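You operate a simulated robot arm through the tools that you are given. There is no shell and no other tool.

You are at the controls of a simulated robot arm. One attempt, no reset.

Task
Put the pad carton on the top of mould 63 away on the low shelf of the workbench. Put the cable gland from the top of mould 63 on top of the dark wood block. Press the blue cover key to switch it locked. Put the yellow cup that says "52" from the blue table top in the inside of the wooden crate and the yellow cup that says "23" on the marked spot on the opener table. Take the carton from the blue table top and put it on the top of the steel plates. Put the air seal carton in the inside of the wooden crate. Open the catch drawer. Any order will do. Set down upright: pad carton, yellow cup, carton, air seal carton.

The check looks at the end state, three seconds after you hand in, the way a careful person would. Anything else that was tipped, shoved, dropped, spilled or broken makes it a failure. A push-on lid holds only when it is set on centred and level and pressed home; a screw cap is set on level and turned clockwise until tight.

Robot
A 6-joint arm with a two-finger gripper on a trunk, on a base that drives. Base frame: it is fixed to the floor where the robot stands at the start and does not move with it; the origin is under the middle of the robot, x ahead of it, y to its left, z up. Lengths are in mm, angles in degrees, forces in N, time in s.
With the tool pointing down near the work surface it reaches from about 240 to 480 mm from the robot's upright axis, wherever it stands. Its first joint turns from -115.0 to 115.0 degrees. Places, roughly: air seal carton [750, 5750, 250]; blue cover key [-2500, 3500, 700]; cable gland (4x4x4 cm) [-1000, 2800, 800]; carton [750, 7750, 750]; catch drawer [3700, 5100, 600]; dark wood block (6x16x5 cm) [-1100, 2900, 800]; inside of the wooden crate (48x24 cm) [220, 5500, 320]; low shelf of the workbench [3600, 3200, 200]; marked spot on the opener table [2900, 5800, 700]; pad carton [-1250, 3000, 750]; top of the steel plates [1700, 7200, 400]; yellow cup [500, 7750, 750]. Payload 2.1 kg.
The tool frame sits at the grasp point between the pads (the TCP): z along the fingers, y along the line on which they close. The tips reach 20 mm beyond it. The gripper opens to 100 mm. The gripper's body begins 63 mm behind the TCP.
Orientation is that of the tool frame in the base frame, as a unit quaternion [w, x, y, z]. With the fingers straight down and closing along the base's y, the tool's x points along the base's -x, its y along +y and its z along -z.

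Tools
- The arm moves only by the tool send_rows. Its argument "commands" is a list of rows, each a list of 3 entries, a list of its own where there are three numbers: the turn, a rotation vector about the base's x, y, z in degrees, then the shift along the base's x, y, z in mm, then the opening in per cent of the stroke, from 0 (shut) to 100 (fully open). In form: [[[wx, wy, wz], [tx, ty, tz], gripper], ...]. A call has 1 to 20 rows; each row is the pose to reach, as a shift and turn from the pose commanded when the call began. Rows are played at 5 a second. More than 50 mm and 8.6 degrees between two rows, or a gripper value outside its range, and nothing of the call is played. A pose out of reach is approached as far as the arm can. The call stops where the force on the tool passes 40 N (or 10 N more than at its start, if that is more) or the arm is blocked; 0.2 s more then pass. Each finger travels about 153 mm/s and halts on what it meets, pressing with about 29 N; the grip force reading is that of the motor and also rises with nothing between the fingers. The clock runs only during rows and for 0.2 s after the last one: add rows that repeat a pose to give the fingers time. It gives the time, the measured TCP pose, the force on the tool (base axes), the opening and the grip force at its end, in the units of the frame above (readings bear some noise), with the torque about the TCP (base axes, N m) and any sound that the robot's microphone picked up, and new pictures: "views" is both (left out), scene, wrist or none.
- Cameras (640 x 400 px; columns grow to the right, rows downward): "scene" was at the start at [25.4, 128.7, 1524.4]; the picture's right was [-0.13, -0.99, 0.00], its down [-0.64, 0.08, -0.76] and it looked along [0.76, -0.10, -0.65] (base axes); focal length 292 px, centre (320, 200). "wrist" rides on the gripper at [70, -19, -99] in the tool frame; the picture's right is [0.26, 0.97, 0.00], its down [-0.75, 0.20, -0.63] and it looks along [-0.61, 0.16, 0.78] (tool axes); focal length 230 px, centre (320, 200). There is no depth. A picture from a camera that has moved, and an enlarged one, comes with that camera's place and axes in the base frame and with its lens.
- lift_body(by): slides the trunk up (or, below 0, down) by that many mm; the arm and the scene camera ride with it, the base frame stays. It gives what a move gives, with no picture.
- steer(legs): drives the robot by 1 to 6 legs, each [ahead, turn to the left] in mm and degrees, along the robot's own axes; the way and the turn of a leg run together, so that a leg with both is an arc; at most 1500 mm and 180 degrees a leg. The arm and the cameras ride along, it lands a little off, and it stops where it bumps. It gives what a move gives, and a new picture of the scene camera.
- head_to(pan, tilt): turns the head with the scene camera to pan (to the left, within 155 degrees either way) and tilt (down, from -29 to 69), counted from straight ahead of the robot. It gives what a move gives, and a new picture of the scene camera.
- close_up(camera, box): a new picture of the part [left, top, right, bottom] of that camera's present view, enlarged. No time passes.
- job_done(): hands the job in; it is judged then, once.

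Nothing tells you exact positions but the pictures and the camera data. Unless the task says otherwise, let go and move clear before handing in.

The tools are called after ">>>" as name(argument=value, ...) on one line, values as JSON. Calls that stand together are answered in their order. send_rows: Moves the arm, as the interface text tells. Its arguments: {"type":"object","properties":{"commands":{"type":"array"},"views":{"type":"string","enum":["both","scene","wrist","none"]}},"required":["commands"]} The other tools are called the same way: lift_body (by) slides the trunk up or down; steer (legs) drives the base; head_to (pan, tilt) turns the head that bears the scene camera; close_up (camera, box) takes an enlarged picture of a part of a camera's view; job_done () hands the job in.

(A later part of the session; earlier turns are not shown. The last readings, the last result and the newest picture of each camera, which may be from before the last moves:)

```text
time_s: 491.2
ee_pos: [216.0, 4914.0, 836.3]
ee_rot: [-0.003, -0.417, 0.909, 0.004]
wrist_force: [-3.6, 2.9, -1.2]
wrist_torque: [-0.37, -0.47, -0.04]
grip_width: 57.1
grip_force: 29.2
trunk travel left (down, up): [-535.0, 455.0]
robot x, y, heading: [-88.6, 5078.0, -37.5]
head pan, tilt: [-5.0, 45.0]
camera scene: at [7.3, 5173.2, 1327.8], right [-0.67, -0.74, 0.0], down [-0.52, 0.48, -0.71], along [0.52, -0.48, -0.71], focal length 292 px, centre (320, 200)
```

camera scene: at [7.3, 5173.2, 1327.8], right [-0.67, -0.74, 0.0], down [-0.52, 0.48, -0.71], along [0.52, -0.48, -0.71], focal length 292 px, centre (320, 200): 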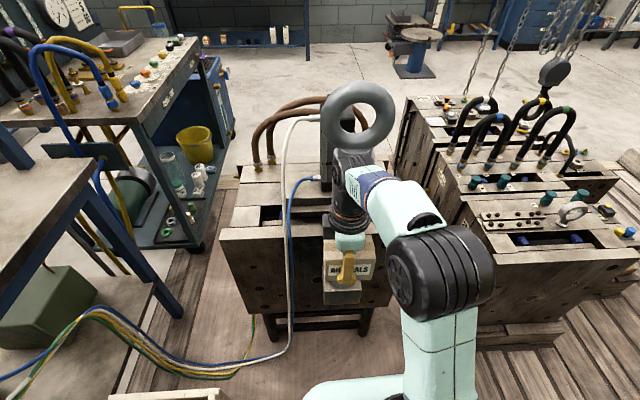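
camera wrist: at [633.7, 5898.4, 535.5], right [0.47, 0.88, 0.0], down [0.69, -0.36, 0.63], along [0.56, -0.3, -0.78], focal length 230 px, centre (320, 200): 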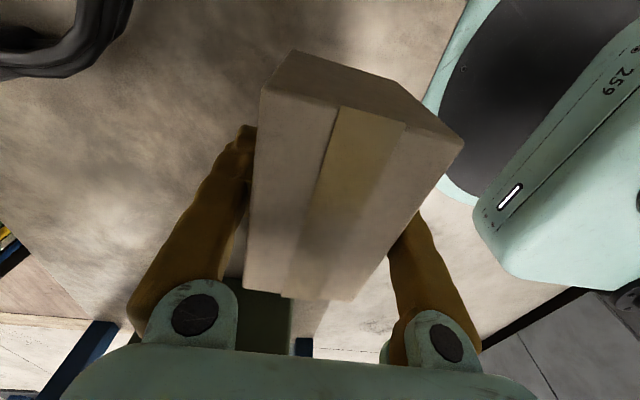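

The carrying carton touched the mould with the lifting eye. I back off at once and inspect.

>>> steer(legs=[[-250, 0]])

>>> send_rows(commands=[[[0, 0, 0], [0, 0, 0], 35]])

>>> close_up(camera="scene", box=[200, 100, 520, 300])

```text
time_s: 493.0
ee_pos: [24.2, 5061.5, 835.1]
ee_rot: [-0.003, -0.417, 0.909, 0.005]
wrist_force: [-0.7, -0.3, -2.6]
wrist_torque: [-0.03, -0.01, -0.02]
grip_width: 57.1
grip_force: 29.4
trunk travel left (down, up): [-535.0, 455.0]
robot x, y, heading: [-284.6, 5227.8, -37.2]
head pan, tilt: [-5.0, 45.0]
camera scene: at [-184.5, 5319.7, 1327.7], right [-0.67, -0.74, 0.0], down [-0.52, 0.48, -0.71], along [0.52, -0.48, -0.71], focal length 292 px, centre (320, 200)
```

scene: 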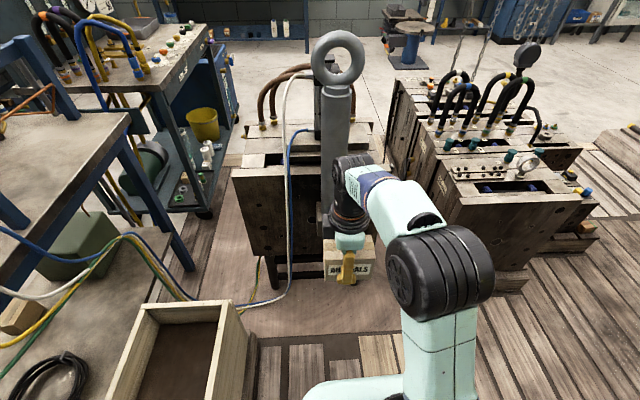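

```text
time_s: 493.4
ee_pos: [24.3, 5061.6, 834.9]
ee_rot: [-0.003, -0.417, 0.909, 0.005]
wrist_force: [-0.4, -0.6, -1.3]
wrist_torque: [-0.01, 0.0, -0.01]
grip_width: 57.1
grip_force: 28.5
trunk travel left (down, up): [-535.0, 455.0]
robot x, y, heading: [-281.5, 5226.7, -37.4]
head pan, tilt: [-5.0, 45.0]
camera scene: at [-184.0, 5319.4, 1327.7], right [-0.67, -0.74, 0.0], down [-0.52, 0.48, -0.71], along [0.52, -0.48, -0.71], focal length 292 px, centre (320, 200)
camera wrist: at [-6.5, 4995.6, 934.6], right [-0.9, 0.43, 0.01], down [0.34, 0.7, 0.63], along [0.27, 0.57, -0.78], focal length 230 px, centre (320, 200)
```

scene: 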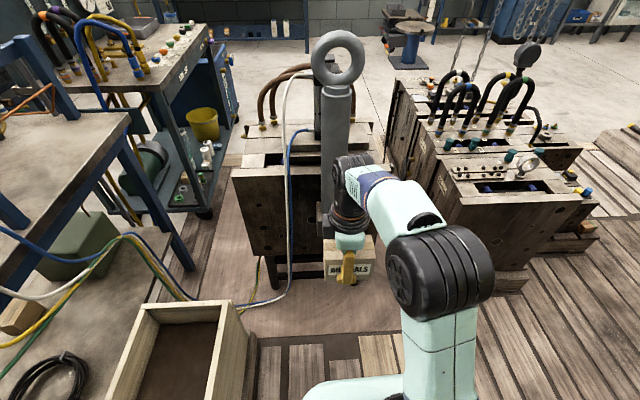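
wrist: 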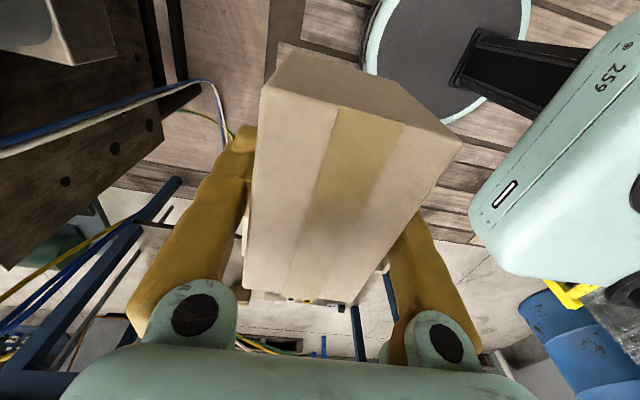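

```text
2.00 times, centred on (360, 200) of scene
camera zoom: at [-184.0, 5319.4, 1327.7], right [-0.67, -0.74, 0.0], down [-0.52, 0.48, -0.71], along [0.52, -0.48, -0.71], focal length 584 px, centre (240, 200)
```

zoom: 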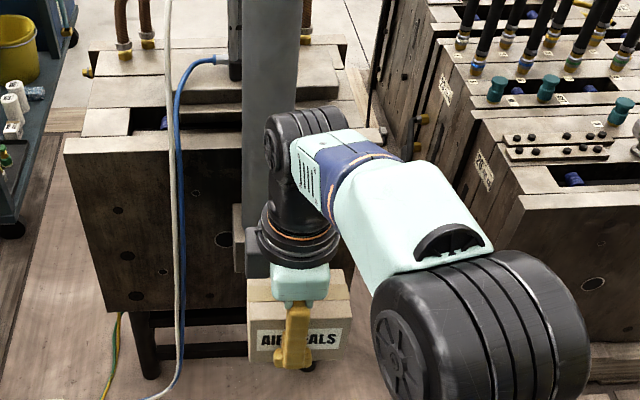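

The carton is still well held and the mould looks undisturbed. I advance only 170 mm, then turn to the crate.

>>> steer(legs=[[165, 0], [0, 89.5]])

>>> lift_body(by=-250)

>>> head_to(pan=-5, tilt=45)

```text
time_s: 498.4
ee_pos: [45.4, 5415.7, 834.0]
ee_rot: [0.006, 0.92, -0.391, -0.001]
wrist_force: [0.3, 0.5, -2.8]
wrist_torque: [0.01, 0.02, -0.01]
grip_width: 57.1
grip_force: 28.7
trunk travel left (down, up): [-535.0, 455.0]
robot x, y, heading: [-143.8, 5123.9, 47.2]
head pan, tilt: [-5.0, 45.0]
camera scene: at [-231.0, 5230.5, 1327.7], right [0.67, -0.74, 0.0], down [-0.52, -0.48, -0.71], along [0.52, 0.48, -0.71], focal length 292 px, centre (320, 200)
```

scene: 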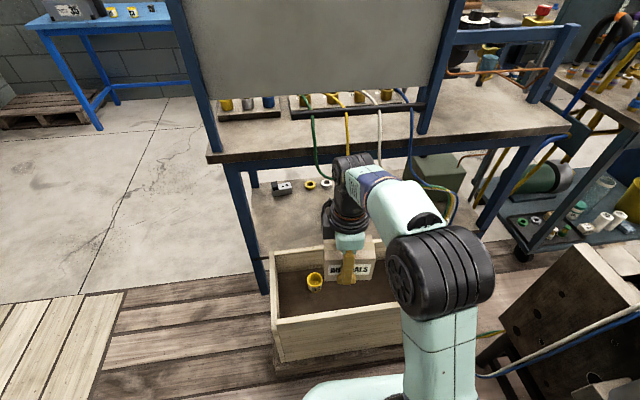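

```text
time_s: 501.0
ee_pos: [44.3, 5416.4, 584.9]
ee_rot: [0.006, 0.92, -0.392, -0.001]
wrist_force: [-0.2, 0.3, -2.6]
wrist_torque: [0.02, -0.01, -0.01]
grip_width: 57.3
grip_force: 28.6
trunk travel left (down, up): [-285.0, 705.0]
robot x, y, heading: [-146.1, 5123.3, 47.2]
head pan, tilt: [-5.0, 45.0]
```

```text
time_s: 501.6
ee_pos: [44.8, 5417.1, 585.7]
ee_rot: [0.006, 0.92, -0.392, -0.002]
wrist_force: [0.8, 0.7, -1.9]
wrist_torque: [0.01, 0.01, 0.01]
grip_width: 57.0
grip_force: 29.2
trunk travel left (down, up): [-285.0, 705.0]
robot x, y, heading: [-149.2, 5125.7, 47.3]
head pan, tilt: [-5.0, 45.0]
camera scene: at [-231.0, 5230.4, 1077.7], right [0.67, -0.74, 0.0], down [-0.52, -0.48, -0.71], along [0.52, 0.48, -0.71], focal length 292 px, centre (320, 200)
```

scene: 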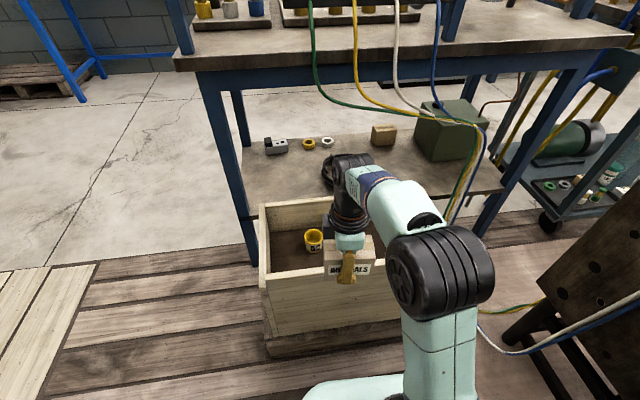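

>>> steer(legs=[[0, 3], [122, 0]])

>>> send_rows(commands=[[[0, 0, 1], [30, -12, 0], 35], [[0, 0, 2], [60, -24, 0], 35], [[0, 0, 2], [90, -36, 0], 35], [[0, 0, 2], [120, -48, 0], 35], [[0, 0, 2], [150, -60, 0], 35], [[0, 0, 2], [169, -68, 0], 35], [[0, 0, 2], [169, -68, 0], 35]])

```text
time_s: 503.2
ee_pos: [108.1, 5517.3, 584.7]
ee_rot: [0.005, 0.929, -0.37, -0.001]
wrist_force: [0.3, 0.4, -2.7]
wrist_torque: [0.03, -0.02, -0.02]
grip_width: 57.2
grip_force: 28.9
trunk travel left (down, up): [-285.0, 705.0]
robot x, y, heading: [-68.8, 5219.5, 50.0]
head pan, tilt: [-5.0, 45.0]
camera scene: at [-157.9, 5319.5, 1077.7], right [0.71, -0.71, 0.0], down [-0.5, -0.5, -0.71], along [0.5, 0.5, -0.71], focal length 292 px, centre (320, 200)
```

scene: 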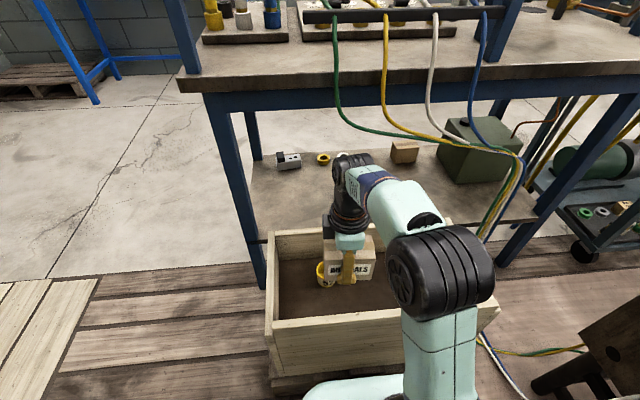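

```text
time_s: 504.9
ee_pos: [275.5, 5451.3, 584.6]
ee_rot: [0.006, 0.935, -0.354, -0.001]
wrist_force: [-0.1, -0.2, -2.5]
wrist_torque: [0.01, -0.01, 0.01]
grip_width: 57.0
grip_force: 28.9
trunk travel left (down, up): [-285.0, 705.0]
robot x, y, heading: [-73.2, 5215.8, 49.9]
head pan, tilt: [-5.0, 45.0]
camera scene: at [-157.8, 5319.3, 1077.7], right [0.71, -0.71, 0.0], down [-0.5, -0.5, -0.71], along [0.5, 0.5, -0.71], focal length 292 px, centre (320, 200)
camera wrist: at [340.9, 5420.1, 684.5], right [-0.44, -0.9, 0.01], down [-0.69, 0.35, 0.63], along [-0.57, 0.27, -0.78], focal length 230 px, centre (320, 200)
```

scene: 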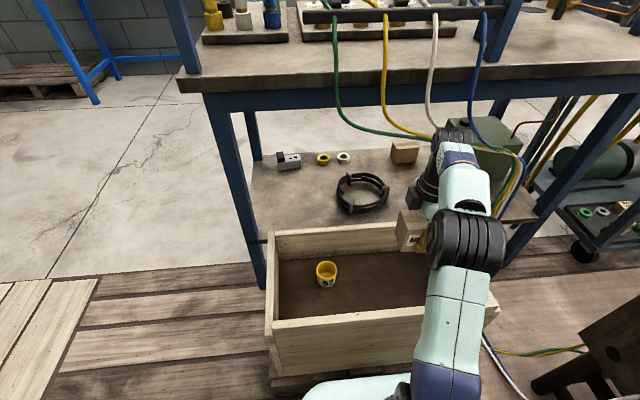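
wrist: 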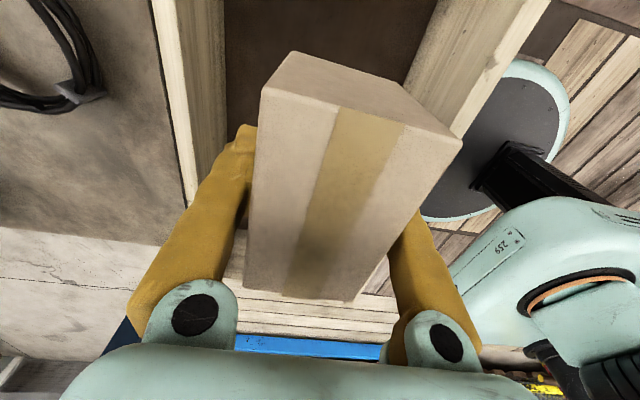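

Carton is over the right part of the crate. I lower it in.

>>> lift_body(by=-200)

>>> send_rows(commands=[[[0, 0, 0], [0, 0, -8], 35], [[0, 0, 0], [0, 0, -16], 35], [[0, 0, 0], [0, 0, -20], 35], [[0, 0, 0], [0, 0, -20], 35]])

```text
time_s: 507.0
ee_pos: [276.6, 5451.6, 383.7]
ee_rot: [0.006, 0.935, -0.354, -0.001]
wrist_force: [-0.5, -0.2, -2.6]
wrist_torque: [0.03, 0.03, 0.02]
grip_width: 57.2
grip_force: 29.9
trunk travel left (down, up): [-85.0, 905.0]
robot x, y, heading: [-68.7, 5219.0, 50.0]
head pan, tilt: [-5.0, 45.0]
```

```text
time_s: 508.0
ee_pos: [276.4, 5450.3, 365.0]
ee_rot: [0.004, 0.935, -0.354, 0.001]
wrist_force: [-1.6, -2.8, 15.3]
wrist_torque: [0.4, -0.11, -0.03]
grip_width: 57.2
grip_force: 29.2
trunk travel left (down, up): [-85.0, 905.0]
robot x, y, heading: [-70.0, 5217.8, 50.1]
head pan, tilt: [-5.0, 45.0]
camera scene: at [-159.7, 5317.9, 878.0], right [0.71, -0.71, 0.0], down [-0.5, -0.5, -0.71], along [0.5, 0.5, -0.71], focal length 292 px, centre (320, 200)
camera wrist: at [340.2, 5419.1, 465.8], right [-0.45, -0.9, 0.01], down [-0.69, 0.35, 0.63], along [-0.57, 0.27, -0.78], focal length 230 px, centre (320, 200)
```

scene: 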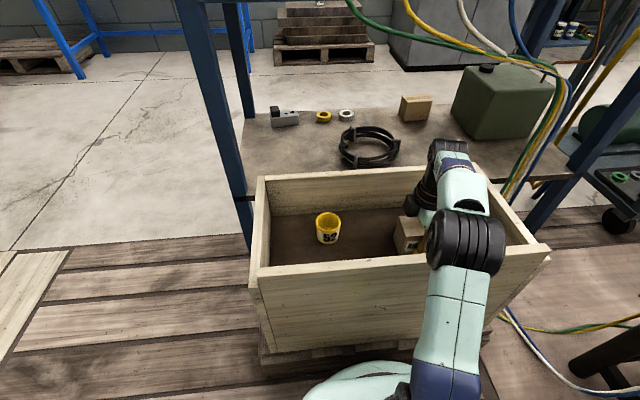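
wrist: 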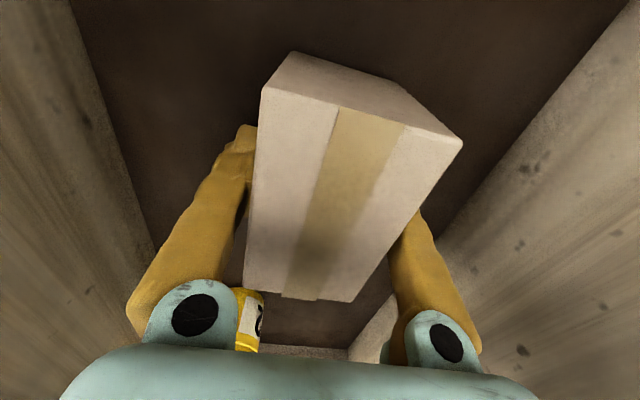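

Contact with the floor. I relieve slightly and release.

>>> send_rows(commands=[[[0, 0, 0], [0, 0, 1], 35], [[0, 0, 0], [0, 0, 1], 60], [[0, 0, 0], [0, 0, 1], 90], [[0, 0, 0], [0, 0, 1], 100], [[0, 0, 0], [0, 0, 1], 100]])

```text
time_s: 509.2
ee_pos: [274.1, 5451.1, 365.5]
ee_rot: [0.006, 0.936, -0.353, -0.002]
wrist_force: [0.5, -0.4, 0.2]
wrist_torque: [0.01, -0.03, 0.02]
grip_width: 100.1
grip_force: 0.1
trunk travel left (down, up): [-85.0, 905.0]
robot x, y, heading: [-75.2, 5219.5, 50.2]
head pan, tilt: [-5.0, 45.0]
camera scene: at [-158.1, 5319.1, 877.7], right [0.71, -0.71, 0.0], down [-0.5, -0.5, -0.71], along [0.5, 0.5, -0.71], focal length 292 px, centre (320, 200)
camera wrist: at [340.4, 5420.0, 465.4], right [-0.44, -0.9, 0.01], down [-0.69, 0.35, 0.63], along [-0.57, 0.27, -0.78], focal length 230 px, centre (320, 200)
```

scene: 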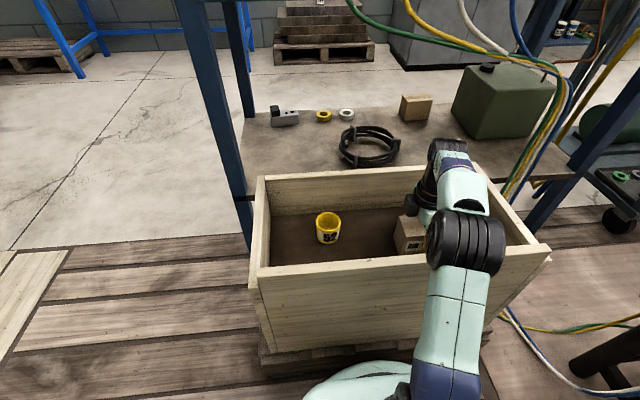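
wrist: 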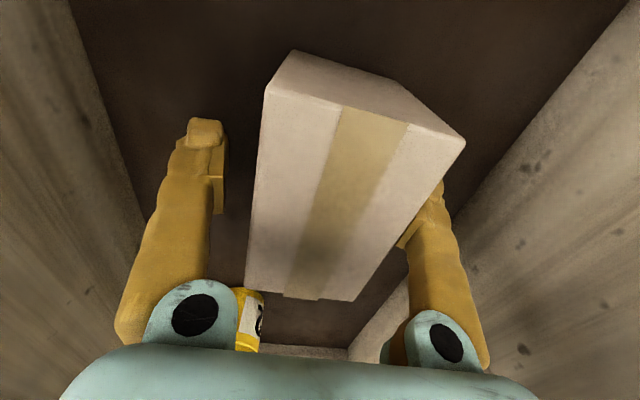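

>>> lift_body(by=400)

>>> send_rows(commands=[[[0, 0, -8], [-15, 6, 0], 100], [[0, 0, -16], [-30, 10, 0], 100], [[0, 0, -24], [-45, 14, 0], 100], [[0, 0, -32], [-60, 16, 0], 100], [[0, 0, -40], [-75, 16, 0], 100], [[0, 0, -48], [-90, 10, 0], 100], [[0, 0, -56], [-105, 0, 0], 100], [[0, 0, -64], [-120, -10, 0], 100], [[0, 0, -72], [-130, -20, 0], 100], [[0, 0, -80], [-140, -30, 0], 100], [[0, 0, -88], [-150, -40, 0], 100], [[0, 0, -88], [-150, -40, 0], 100]])

```text
time_s: 513.0
ee_pos: [276.4, 5451.6, 765.9]
ee_rot: [0.006, 0.936, -0.353, -0.001]
wrist_force: [0.0, 0.5, -0.1]
wrist_torque: [0.0, -0.01, 0.01]
grip_width: 99.7
grip_force: 0.2
trunk travel left (down, up): [-485.0, 505.0]
robot x, y, heading: [-70.5, 5215.7, 49.9]
head pan, tilt: [-5.0, 45.0]
```

```text
time_s: 515.6
ee_pos: [126.3, 5413.9, 765.4]
ee_rot: [-0.003, -0.426, 0.905, 0.006]
wrist_force: [0.6, 0.1, 0.6]
wrist_torque: [-0.03, -0.02, 0.01]
grip_width: 99.9
grip_force: 0.1
trunk travel left (down, up): [-485.0, 505.0]
robot x, y, heading: [-71.8, 5219.7, 49.8]
head pan, tilt: [-5.0, 45.0]
camera scene: at [-158.1, 5319.3, 1277.7], right [0.71, -0.71, 0.0], down [-0.5, -0.5, -0.71], along [0.5, 0.5, -0.71], focal length 292 px, centre (320, 200)
camera wrist: at [96.1, 5346.0, 865.7], right [-0.91, 0.42, 0.01], down [0.33, 0.7, 0.63], along [0.25, 0.58, -0.78], focal length 230 px, centre (320, 200)
```

scene: 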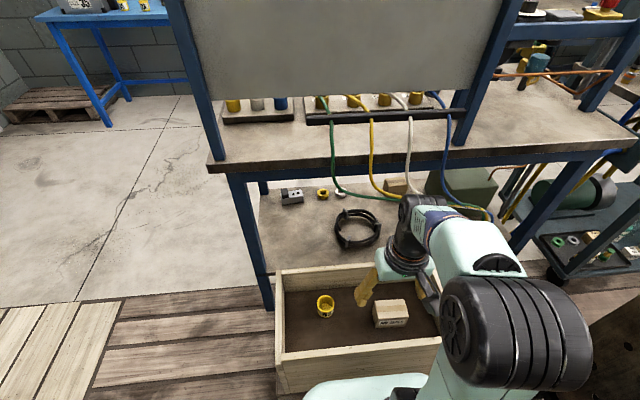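
wrist: 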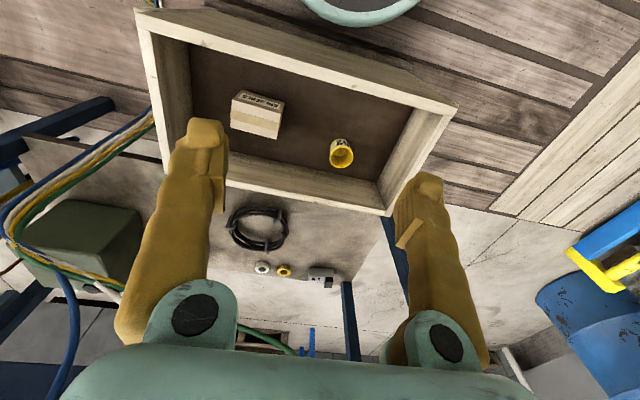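

Both items stand in the crate. Now I go back to the blue table for cup 23.

>>> lift_body(by=240)

>>> steer(legs=[[-160, 0], [0, 91], [960, 0], [0, -90], [1100, 0], [960, 0]])

>>> head_to(pan=-5, tilt=50)

```text
time_s: 518.1
ee_pos: [125.7, 5413.0, 1007.0]
ee_rot: [-0.003, -0.427, 0.904, 0.005]
wrist_force: [0.0, 0.0, 0.8]
wrist_torque: [-0.01, -0.02, 0.0]
grip_width: 99.9
grip_force: 0.1
trunk travel left (down, up): [-725.0, 265.0]
robot x, y, heading: [-69.9, 5218.4, 49.8]
head pan, tilt: [-5.0, 45.0]
```

```text
time_s: 541.6
ee_pos: [414.7, 7491.2, 1006.5]
ee_rot: [-0.004, -0.461, 0.888, 0.005]
wrist_force: [-0.7, 0.8, -1.0]
wrist_torque: [0.0, -0.01, -0.03]
grip_width: 100.0
grip_force: 0.1
trunk travel left (down, up): [-725.0, 265.0]
robot x, y, heading: [233.4, 7285.8, 54.1]
head pan, tilt: [-5.0, 45.0]
camera scene: at [137.8, 7376.9, 1517.7], right [0.76, -0.65, 0.0], down [-0.46, -0.54, -0.71], along [0.46, 0.54, -0.71], focal length 292 px, centre (320, 200)
```

scene: 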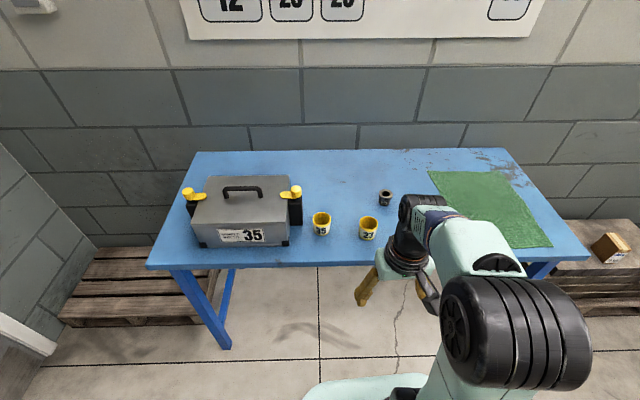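

```text
time_s: 542.3
ee_pos: [413.7, 7491.3, 1006.1]
ee_rot: [-0.004, -0.461, 0.887, 0.006]
wrist_force: [0.3, -0.3, 0.7]
wrist_torque: [-0.05, 0.0, 0.0]
grip_width: 100.3
grip_force: 0.0
trunk travel left (down, up): [-725.0, 265.0]
robot x, y, heading: [231.0, 7285.5, 54.0]
head pan, tilt: [-5.0, 50.0]
camera scene: at [135.1, 7373.8, 1510.8], right [0.76, -0.65, 0.0], down [-0.5, -0.58, -0.64], along [0.42, 0.49, -0.77], focal length 292 px, centre (320, 200)
```

scene: 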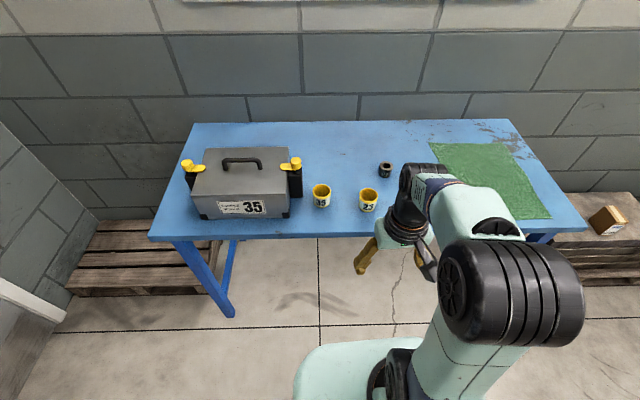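

>>> steer(legs=[[0, -3], [203, 0]])

>>> send_rows(commands=[[[0, 0, 0], [15, 18, -20], 100], [[0, 0, 0], [30, 36, -45], 100], [[0, 0, 0], [45, 54, -70], 100], [[0, 0, 0], [60, 70, -90], 100], [[0, 0, 0], [60, 70, -90], 100]])

```text
time_s: 544.3
ee_pos: [552.9, 7641.7, 1006.1]
ee_rot: [-0.004, -0.437, 0.9, 0.004]
wrist_force: [0.5, -0.1, 0.2]
wrist_torque: [-0.03, -0.04, 0.04]
grip_width: 100.0
grip_force: 0.1
trunk travel left (down, up): [-725.0, 265.0]
robot x, y, heading: [360.7, 7444.4, 51.2]
head pan, tilt: [-5.0, 50.0]
camera scene: at [268.6, 7539.1, 1510.8], right [0.72, -0.69, 0.0], down [-0.53, -0.55, -0.64], along [0.45, 0.46, -0.77], focal length 292 px, centre (320, 200)
```

scene: 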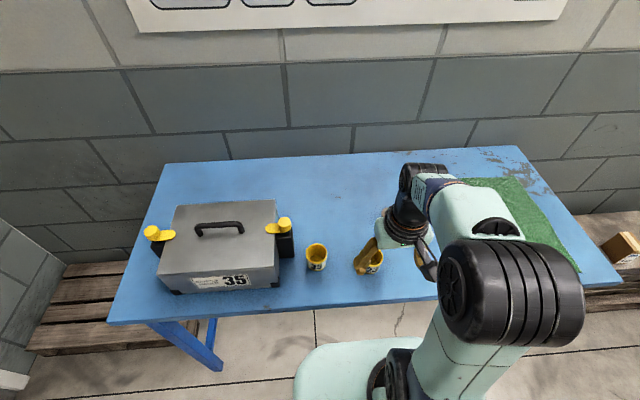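

```text
time_s: 545.5
ee_pos: [611.4, 7711.3, 916.3]
ee_rot: [-0.004, -0.437, 0.9, 0.004]
wrist_force: [0.1, 0.3, 0.3]
wrist_torque: [0.01, 0.01, -0.02]
grip_width: 100.0
grip_force: 0.1
trunk travel left (down, up): [-725.0, 265.0]
robot x, y, heading: [362.9, 7445.6, 51.2]
head pan, tilt: [-5.0, 50.0]
camera scene: at [268.3, 7538.8, 1510.8], right [0.72, -0.69, 0.0], down [-0.53, -0.55, -0.64], along [0.45, 0.46, -0.77], focal length 292 px, centre (320, 200)
camera wrist: at [583.7, 7644.1, 1015.7], right [-0.92, 0.4, 0.01], down [0.31, 0.71, 0.63], along [0.24, 0.58, -0.78], focal length 230 px, centre (320, 200)
```

scene: 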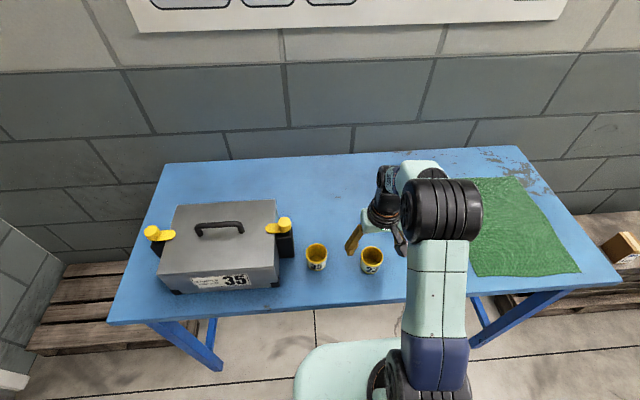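
wrist: 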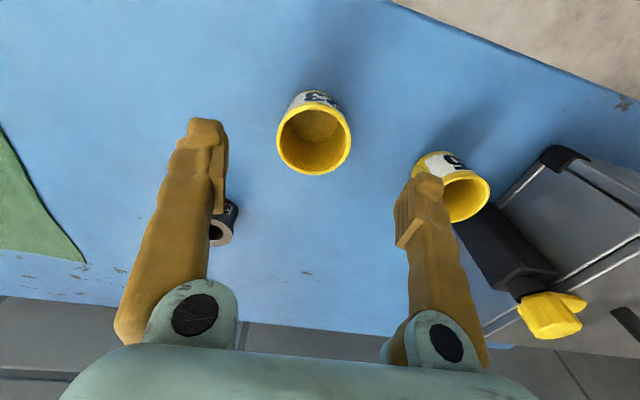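

>>> send_rows(commands=[[[0, 0, 0], [3, -2, -30], 100], [[0, 0, 0], [3, -2, -60], 100], [[0, 0, 0], [3, -2, -85], 100], [[0, 0, 0], [3, -2, -88], 100], [[0, 0, 0], [3, -2, -88], 75], [[0, 0, 0], [3, -2, -88], 50], [[0, 0, 0], [3, -2, -88], 45], [[0, 0, 0], [3, -2, -88], 45], [[0, 0, 0], [3, -2, -88], 45]], views="wrist")

```text
time_s: 547.5
ee_pos: [617.1, 7711.6, 827.9]
ee_rot: [-0.003, -0.437, 0.899, 0.006]
wrist_force: [-1.2, 0.5, -0.1]
wrist_torque: [0.03, 0.0, -0.01]
grip_width: 50.8
grip_force: 28.7
trunk travel left (down, up): [-725.0, 265.0]
robot x, y, heading: [361.7, 7442.7, 50.8]
head pan, tilt: [-5.0, 50.0]
camera wrist: at [589.3, 7643.4, 927.0], right [-0.92, 0.4, 0.01], down [0.31, 0.71, 0.63], along [0.24, 0.58, -0.78], focal length 230 px, centre (320, 200)
```

wrist: 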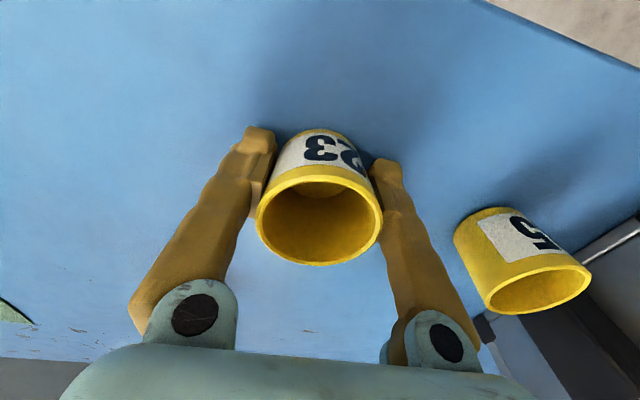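

Cup 23 is gripped. I lift it, back off, and drive down the corridor to the opener table.

>>> send_rows(commands=[[[0, 0, 0], [0, 0, 30], 45], [[0, 0, 0], [0, 0, 70], 45], [[0, 0, 0], [0, 0, 110], 45], [[0, 0, 0], [-15, -20, 140], 45], [[0, 0, 0], [-35, -42, 160], 45], [[0, 0, 0], [-35, -42, 160], 45]], views="none")

>>> steer(legs=[[-280, 0], [0, -90], [1500, 0], [1450, 0], [0, 90]])

>>> head_to(pan=-5, tilt=40)

```text
time_s: 548.9
ee_pos: [582.6, 7670.1, 989.2]
ee_rot: [-0.004, -0.437, 0.9, 0.005]
wrist_force: [0.7, 0.3, -0.3]
wrist_torque: [0.0, 0.0, 0.0]
grip_width: 50.8
grip_force: 29.0
trunk travel left (down, up): [-725.0, 265.0]
robot x, y, heading: [359.5, 7444.8, 51.2]
head pan, tilt: [-5.0, 50.0]
```

```text
time_s: 572.7
ee_pos: [2797.0, 5634.3, 989.5]
ee_rot: [-0.004, -0.454, 0.891, 0.004]
wrist_force: [-0.1, -0.1, -0.2]
wrist_torque: [-0.01, -0.03, 0.04]
grip_width: 50.7
grip_force: 29.0
trunk travel left (down, up): [-725.0, 265.0]
robot x, y, heading: [2585.2, 5398.2, 53.6]
head pan, tilt: [-5.0, 50.0]
camera scene: at [2488.8, 5491.8, 1510.8], right [0.75, -0.66, 0.0], down [-0.51, -0.57, -0.64], along [0.43, 0.48, -0.77], focal length 292 px, centre (320, 200)
```

scene: 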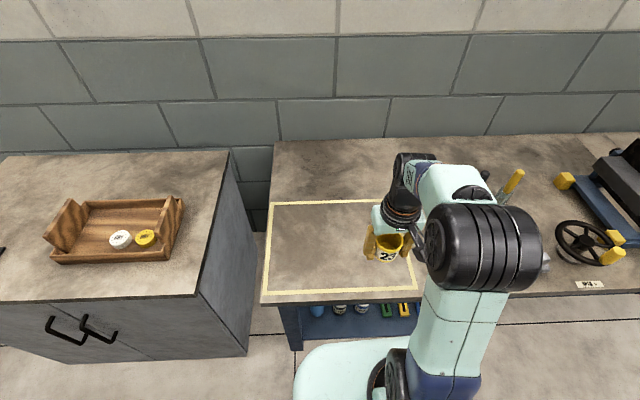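

```text
time_s: 573.5
ee_pos: [2797.1, 5633.6, 989.4]
ee_rot: [-0.004, -0.454, 0.891, 0.005]
wrist_force: [0.5, 0.1, -0.6]
wrist_torque: [0.01, -0.02, 0.02]
grip_width: 50.7
grip_force: 28.9
trunk travel left (down, up): [-725.0, 265.0]
robot x, y, heading: [2580.1, 5401.2, 53.5]
head pan, tilt: [-5.0, 40.0]
camera scene: at [2494.1, 5497.8, 1524.9], right [0.75, -0.66, 0.0], down [-0.43, -0.48, -0.77], along [0.51, 0.57, -0.64], focal length 292 px, centre (320, 200)
```

scene: 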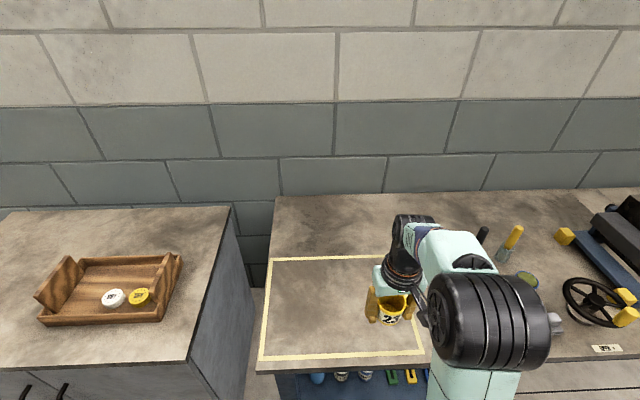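

The marked rectangle is right in front; its centre ≈ (2848, 5815). I move a bit closer and bring the cup over its centre.

>>> steer(legs=[[0, -2], [62, 0]])

>>> send_rows(commands=[[[0, 0, 0], [3, 35, -25], 45], [[0, 0, 0], [6, 70, -55], 45], [[0, 0, 0], [9, 105, -90], 45], [[0, 0, 0], [11, 130, -120], 45], [[0, 0, 0], [11, 130, -120], 45]])

```text
time_s: 574.8
ee_pos: [2841.2, 5672.6, 990.9]
ee_rot: [0.0, -0.44, 0.898, 0.007]
wrist_force: [0.5, -0.1, -0.3]
wrist_torque: [0.01, -0.02, -0.01]
grip_width: 50.5
grip_force: 29.8
trunk travel left (down, up): [-725.0, 265.0]
robot x, y, heading: [2620.3, 5451.2, 51.5]
head pan, tilt: [-5.0, 40.0]
camera scene: at [2531.4, 5543.5, 1525.2], right [0.73, -0.69, 0.0], down [-0.44, -0.46, -0.77], along [0.53, 0.56, -0.64], focal length 292 px, centre (320, 200)
```

scene: 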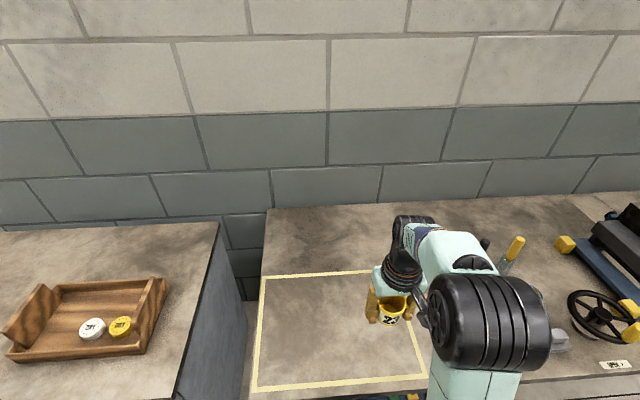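

```text
time_s: 576.0
ee_pos: [2857.1, 5807.6, 868.7]
ee_rot: [-0.003, -0.44, 0.898, 0.005]
wrist_force: [0.1, 0.1, -0.6]
wrist_torque: [0.0, 0.03, -0.01]
grip_width: 50.5
grip_force: 29.0
trunk travel left (down, up): [-725.0, 265.0]
robot x, y, heading: [2622.5, 5448.6, 51.8]
head pan, tilt: [-5.0, 40.0]
camera scene: at [2536.7, 5549.6, 1525.0], right [0.73, -0.69, 0.0], down [-0.44, -0.47, -0.77], along [0.53, 0.56, -0.64], focal length 292 px, centre (320, 200)
camera wrist: at [2828.5, 5740.5, 968.2], right [-0.92, 0.39, 0.01], down [0.31, 0.71, 0.63], along [0.24, 0.59, -0.78], focal length 230 px, centre (320, 200)
```

scene: 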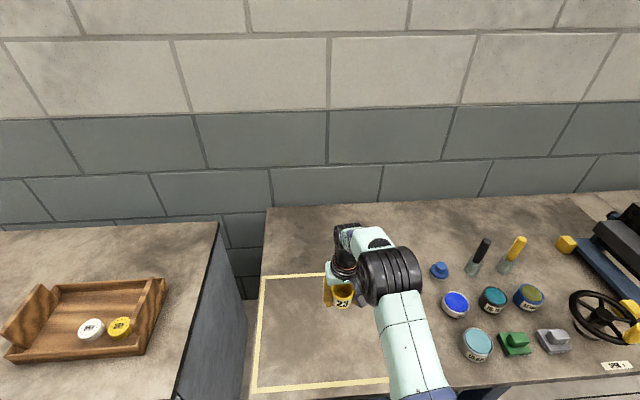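
wrist: 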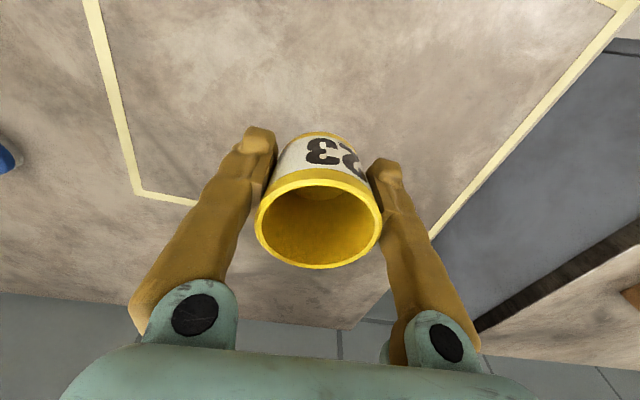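

>>> send_rows(commands=[[[0, 0, 0], [-8, 17, -25], 45], [[0, 0, 0], [-8, 17, -50], 45], [[0, 0, 0], [-8, 17, -65], 45], [[0, 0, 0], [-8, 17, -72], 45], [[0, 0, 0], [-8, 17, -72], 45]], views="none")

```text
time_s: 577.2
ee_pos: [2848.2, 5825.0, 796.7]
ee_rot: [-0.003, -0.44, 0.898, 0.005]
wrist_force: [0.8, -0.9, -1.3]
wrist_torque: [-0.03, 0.01, 0.02]
grip_width: 50.4
grip_force: 29.2
trunk travel left (down, up): [-725.0, 265.0]
robot x, y, heading: [2624.1, 5451.3, 51.5]
head pan, tilt: [-5.0, 40.0]
```

>>> send_rows(commands=[[[0, 0, 0], [0, 0, -3], 45], [[0, 0, 0], [0, 0, -6], 45], [[0, 0, 0], [0, 0, -6], 45]], views="none")

```text
time_s: 578.0
ee_pos: [2846.8, 5824.3, 790.2]
ee_rot: [-0.004, -0.44, 0.898, 0.005]
wrist_force: [-0.2, 0.4, -0.3]
wrist_torque: [0.04, 0.02, 0.0]
grip_width: 50.3
grip_force: 29.6
trunk travel left (down, up): [-725.0, 265.0]
robot x, y, heading: [2626.4, 5448.0, 51.7]
head pan, tilt: [-5.0, 40.0]
```

>>> send_rows(commands=[[[0, 0, 0], [0, 0, -2], 45], [[0, 0, 0], [0, 0, -4], 45], [[0, 0, 0], [0, 0, -6], 45], [[0, 0, 0], [0, 0, -6], 45]], views="wrist")

```text
time_s: 579.0
ee_pos: [2847.5, 5824.4, 785.7]
ee_rot: [-0.004, -0.439, 0.898, 0.005]
wrist_force: [-0.2, 0.1, -0.3]
wrist_torque: [0.0, 0.0, -0.02]
grip_width: 50.0
grip_force: 28.7
trunk travel left (down, up): [-725.0, 265.0]
robot x, y, heading: [2625.7, 5451.9, 51.6]
head pan, tilt: [-5.0, 40.0]
camera wrist: at [2818.9, 5756.5, 885.3], right [-0.92, 0.39, 0.01], down [0.31, 0.71, 0.63], along [0.24, 0.58, -0.78], focal length 230 px, centre (320, 200)
```

wrist: 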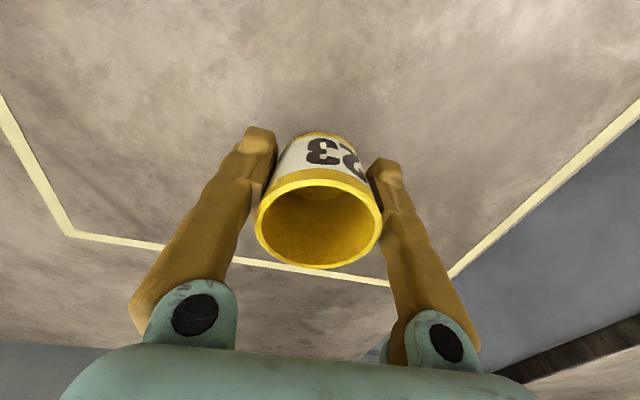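

>>> send_rows(commands=[[[0, 0, 0], [0, 0, -2], 45], [[0, 0, 0], [0, 0, -4], 45], [[0, 0, 0], [0, 0, -6], 45], [[0, 0, 0], [0, 0, -6], 45]], views="none")

```text
time_s: 580.0
ee_pos: [2848.0, 5824.0, 779.7]
ee_rot: [-0.003, -0.44, 0.898, 0.005]
wrist_force: [0.1, 0.3, -0.8]
wrist_torque: [0.0, -0.01, -0.02]
grip_width: 50.2
grip_force: 29.2
trunk travel left (down, up): [-725.0, 265.0]
robot x, y, heading: [2628.6, 5447.0, 51.5]
head pan, tilt: [-5.0, 40.0]
```

>>> send_rows(commands=[[[0, 0, 0], [0, 0, -2], 45], [[0, 0, 0], [0, 0, -4], 45], [[0, 0, 0], [0, 0, -6], 45], [[0, 0, 0], [0, 0, -6], 45]], views="none")

```text
time_s: 581.0
ee_pos: [2845.9, 5822.9, 772.9]
ee_rot: [-0.004, -0.439, 0.898, 0.006]
wrist_force: [0.4, 0.2, -0.5]
wrist_torque: [-0.01, -0.02, 0.02]
grip_width: 50.1
grip_force: 28.9
trunk travel left (down, up): [-725.0, 265.0]
robot x, y, heading: [2624.6, 5450.4, 51.3]
head pan, tilt: [-5.0, 40.0]
```

>>> send_rows(commands=[[[0, 0, 0], [0, 0, -2], 45], [[0, 0, 0], [0, 0, -4], 45], [[0, 0, 0], [0, 0, -6], 45], [[0, 0, 0], [0, 0, -6], 45]], views="both")

```text
time_s: 582.0
ee_pos: [2847.6, 5823.8, 766.7]
ee_rot: [-0.003, -0.44, 0.898, 0.005]
wrist_force: [0.1, -0.4, -0.6]
wrist_torque: [-0.02, -0.03, 0.02]
grip_width: 50.3
grip_force: 29.1
trunk travel left (down, up): [-725.0, 265.0]
robot x, y, heading: [2623.4, 5446.1, 51.6]
head pan, tilt: [-5.0, 40.0]
camera scene: at [2536.7, 5550.3, 1525.0], right [0.73, -0.69, 0.0], down [-0.44, -0.47, -0.77], along [0.53, 0.56, -0.64], focal length 292 px, centre (320, 200)
camera wrist: at [2819.5, 5756.3, 866.9], right [-0.92, 0.39, 0.01], down [0.31, 0.71, 0.63], along [0.24, 0.58, -0.78], focal length 230 px, centre (320, 200)
```

scene: 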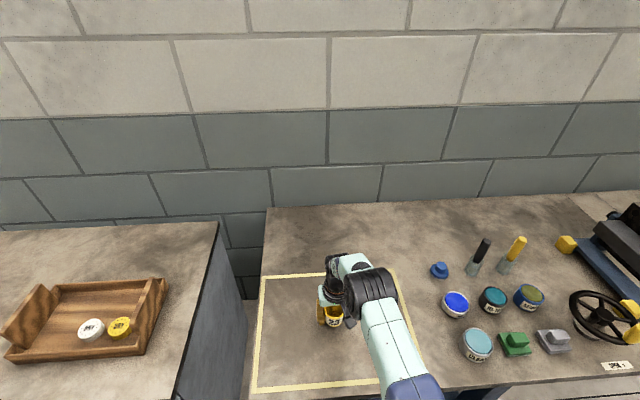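
wrist: 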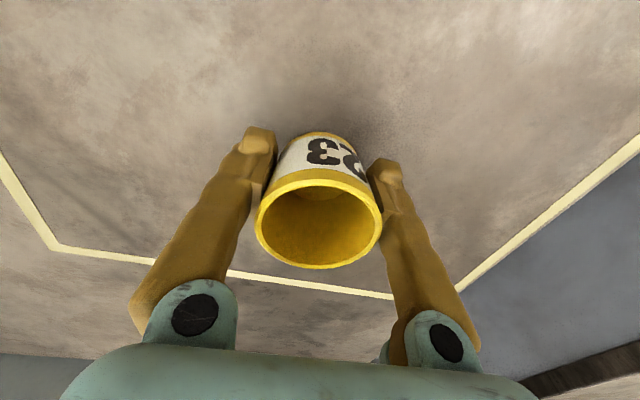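

>>> send_rows(commands=[[[0, 0, 0], [4, 5, -2], 45], [[0, 0, 0], [6, 8, -5], 45], [[0, 0, 0], [6, 8, -8], 45], [[0, 0, 0], [6, 8, -8], 45]], views="none")

```text
time_s: 583.0
ee_pos: [2852.5, 5832.9, 760.1]
ee_rot: [-0.004, -0.44, 0.898, 0.004]
wrist_force: [0.1, -0.8, -1.0]
wrist_torque: [0.0, 0.01, 0.01]
grip_width: 50.2
grip_force: 29.0
trunk travel left (down, up): [-725.0, 265.0]
robot x, y, heading: [2624.2, 5449.2, 51.6]
head pan, tilt: [-5.0, 40.0]
```

>>> send_rows(commands=[[[0, 0, 0], [0, 0, -3], 45], [[0, 0, 0], [0, 0, -6], 45], [[0, 0, 0], [0, 0, -6], 45]], views="none")

```text
time_s: 583.8
ee_pos: [2853.6, 5832.1, 752.5]
ee_rot: [-0.003, -0.44, 0.898, 0.005]
wrist_force: [-0.5, 0.0, -0.5]
wrist_torque: [0.01, 0.04, -0.03]
grip_width: 50.0
grip_force: 28.9
trunk travel left (down, up): [-725.0, 265.0]
robot x, y, heading: [2622.4, 5448.6, 51.4]
head pan, tilt: [-5.0, 40.0]
```

>>> send_rows(commands=[[[0, 0, 0], [0, 0, -3], 45], [[0, 0, 0], [0, 0, -6], 45], [[0, 0, 0], [0, 0, -6], 45]], views="wrist")

```text
time_s: 584.6
ee_pos: [2853.5, 5830.6, 745.9]
ee_rot: [-0.004, -0.44, 0.898, 0.005]
wrist_force: [-0.5, 1.6, 0.8]
wrist_torque: [0.01, -0.01, 0.03]
grip_width: 50.3
grip_force: 29.3
trunk travel left (down, up): [-725.0, 265.0]
robot x, y, heading: [2623.9, 5444.9, 51.2]
head pan, tilt: [-5.0, 40.0]
camera wrist: at [2825.1, 5764.3, 845.8], right [-0.92, 0.39, 0.01], down [0.31, 0.71, 0.63], along [0.24, 0.59, -0.78], focal length 230 px, centre (320, 200)
```

wrist: 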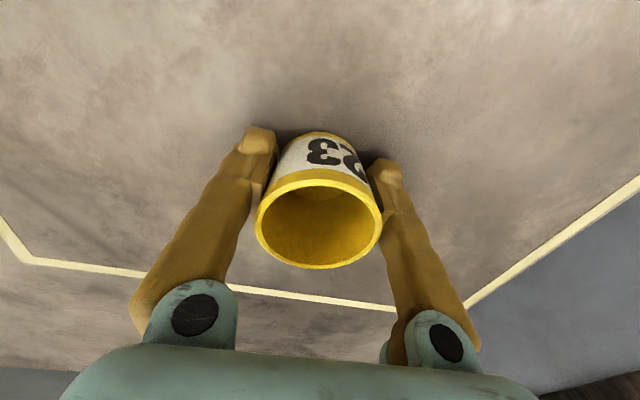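

>>> send_rows(commands=[[[0, 0, 0], [0, 0, -1], 45], [[0, 0, 0], [0, 0, -3], 45], [[0, 0, 0], [0, 0, -3], 45]], views="none")

```text
time_s: 585.4
ee_pos: [2853.5, 5831.8, 746.6]
ee_rot: [0.0, -0.44, 0.898, 0.005]
wrist_force: [1.7, 1.9, 20.8]
wrist_torque: [-0.18, -0.25, 0.03]
grip_width: 50.5
grip_force: 29.1
trunk travel left (down, up): [-725.0, 265.0]
robot x, y, heading: [2624.0, 5446.6, 52.0]
head pan, tilt: [-5.0, 40.0]
```

Contact with the table. I relieve and release the cup.

>>> send_rows(commands=[[[0, 0, 0], [0, 0, 2], 45], [[0, 0, 0], [0, 0, 2], 60], [[0, 0, 0], [0, 0, 2], 75], [[0, 0, 0], [0, 0, 2], 85], [[0, 0, 0], [0, 0, 2], 85]], views="wrist")

>>> send_rows(commands=[[[0, 0, 0], [0, 0, 25], 85], [[0, 0, 0], [0, 0, 65], 85], [[0, 0, 0], [0, 0, 105], 85], [[0, 0, 0], [0, 0, 140], 85], [[0, 0, 0], [-10, -15, 175], 85], [[0, 0, 0], [-25, -40, 200], 85]])

```text
time_s: 586.6
ee_pos: [2853.6, 5832.2, 747.8]
ee_rot: [-0.004, -0.44, 0.898, 0.004]
wrist_force: [-0.5, 0.1, 0.5]
wrist_torque: [-0.01, 0.02, -0.02]
grip_width: 85.1
grip_force: 0.0
trunk travel left (down, up): [-725.0, 265.0]
robot x, y, heading: [2626.8, 5445.6, 51.7]
head pan, tilt: [-5.0, 40.0]
camera wrist: at [2825.4, 5764.7, 844.9], right [-0.92, 0.39, 0.01], down [0.31, 0.71, 0.63], along [0.24, 0.58, -0.78], focal length 230 px, centre (320, 200)
```

wrist: 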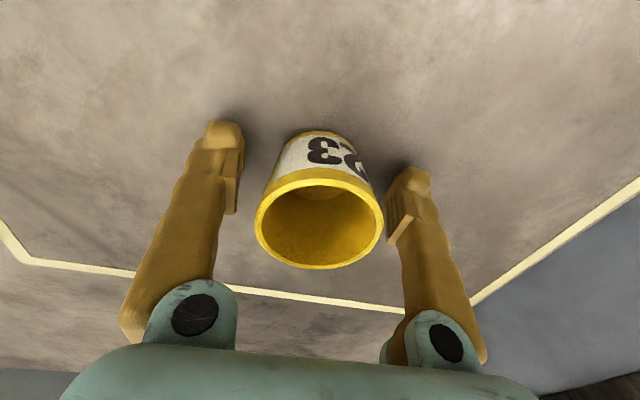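

```text
time_s: 588.0
ee_pos: [2826.7, 5789.4, 945.4]
ee_rot: [-0.002, -0.44, 0.898, 0.006]
wrist_force: [0.2, -1.3, 0.2]
wrist_torque: [0.0, -0.01, 0.0]
grip_width: 85.0
grip_force: 0.1
trunk travel left (down, up): [-725.0, 265.0]
robot x, y, heading: [2623.1, 5448.7, 51.6]
head pan, tilt: [-5.0, 40.0]
camera scene: at [2535.4, 5548.3, 1525.0], right [0.73, -0.69, 0.0], down [-0.44, -0.47, -0.77], along [0.53, 0.56, -0.64], focal length 292 px, centre (320, 200)
camera wrist: at [2799.1, 5722.8, 1045.0], right [-0.92, 0.39, 0.01], down [0.31, 0.71, 0.63], along [0.24, 0.59, -0.77], focal length 230 px, centre (320, 200)
```

scene: 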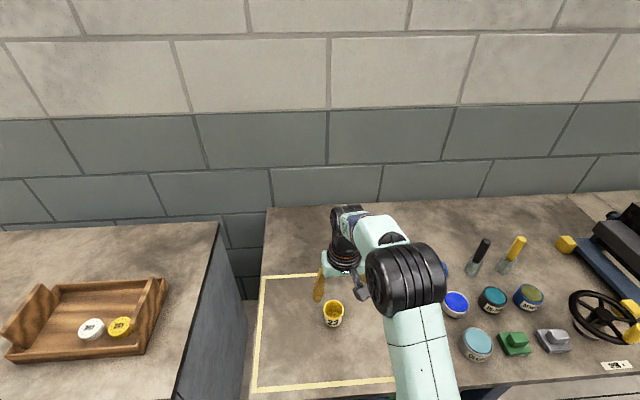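
wrist: 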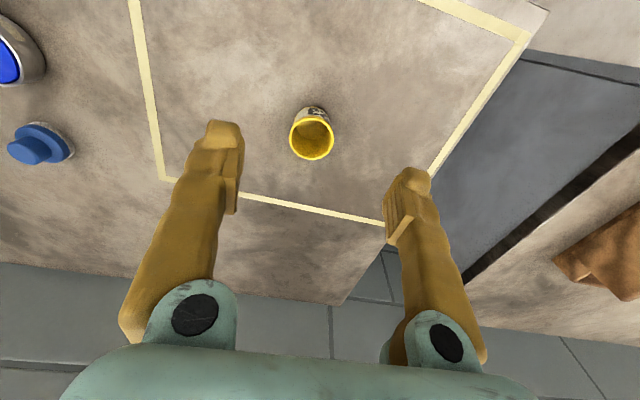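

Cup 23 stands on the marked spot. Now the last task: the blue key on the rear mould. I drive back across the hall, wide of the bin and drawer.

>>> steer(legs=[[-130, 0], [0, -97], [500, 0], [0, -46], [740, 0]])

>>> head_to(pan=-60, tilt=35)

>>> head_to(pan=90, tilt=30)

```text
time_s: 601.8
ee_pos: [2860.4, 3826.1, 943.9]
ee_rot: [0.004, 0.73, 0.684, 0.005]
wrist_force: [0.2, 0.7, -0.5]
wrist_torque: [-0.01, -0.01, -0.01]
grip_width: 85.0
grip_force: 0.1
trunk travel left (down, up): [-725.0, 265.0]
robot x, y, heading: [2839.4, 4224.7, -94.0]
head pan, tilt: [-5.0, 40.0]
camera scene: at [2969.9, 4189.8, 1525.0], right [-0.99, 0.16, 0.0], down [0.1, 0.63, -0.77], along [-0.12, -0.76, -0.64], focal length 292 px, centre (320, 200)
```

scene: 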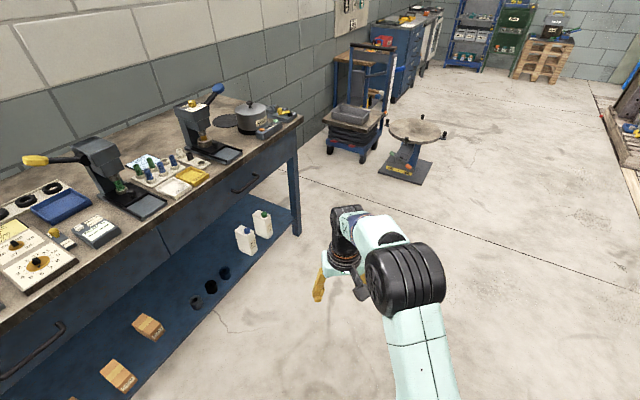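

```text
time_s: 603.1
ee_pos: [2861.0, 3827.4, 944.7]
ee_rot: [0.004, 0.73, 0.684, 0.005]
wrist_force: [-0.7, -0.2, 0.7]
wrist_torque: [0.02, 0.02, -0.01]
grip_width: 84.8
grip_force: 0.0
trunk travel left (down, up): [-725.0, 265.0]
robot x, y, heading: [2839.7, 4224.4, -94.4]
head pan, tilt: [-60.0, 35.0]
camera scene: at [2904.3, 4235.4, 1532.5], right [-0.43, 0.9, 0.0], down [0.52, 0.25, -0.82], along [-0.74, -0.36, -0.57], focal length 292 px, centre (320, 200)
```

scene: 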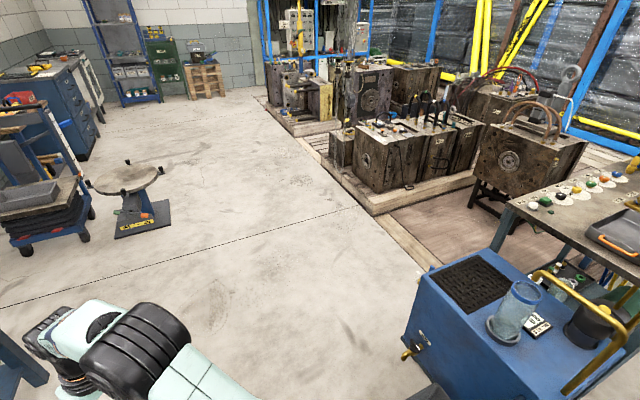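

```text
time_s: 605.4
ee_pos: [2861.1, 3826.8, 945.4]
ee_rot: [0.004, 0.73, 0.683, 0.005]
wrist_force: [0.9, 0.0, 0.2]
wrist_torque: [0.03, -0.01, -0.01]
grip_width: 85.1
grip_force: 0.1
trunk travel left (down, up): [-725.0, 265.0]
robot x, y, heading: [2835.5, 4225.7, -93.9]
head pan, tilt: [90.0, 30.0]
camera scene: at [3073.9, 4266.7, 1540.3], right [-0.08, -1.0, 0.0], down [-0.5, 0.04, -0.87], along [0.86, -0.07, -0.5], focal length 292 px, centre (320, 200)
```

scene: 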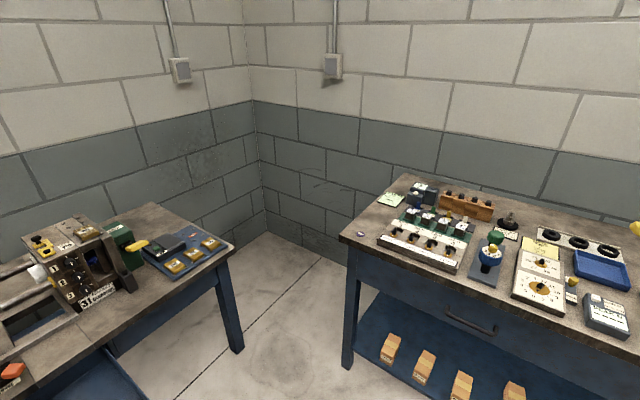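

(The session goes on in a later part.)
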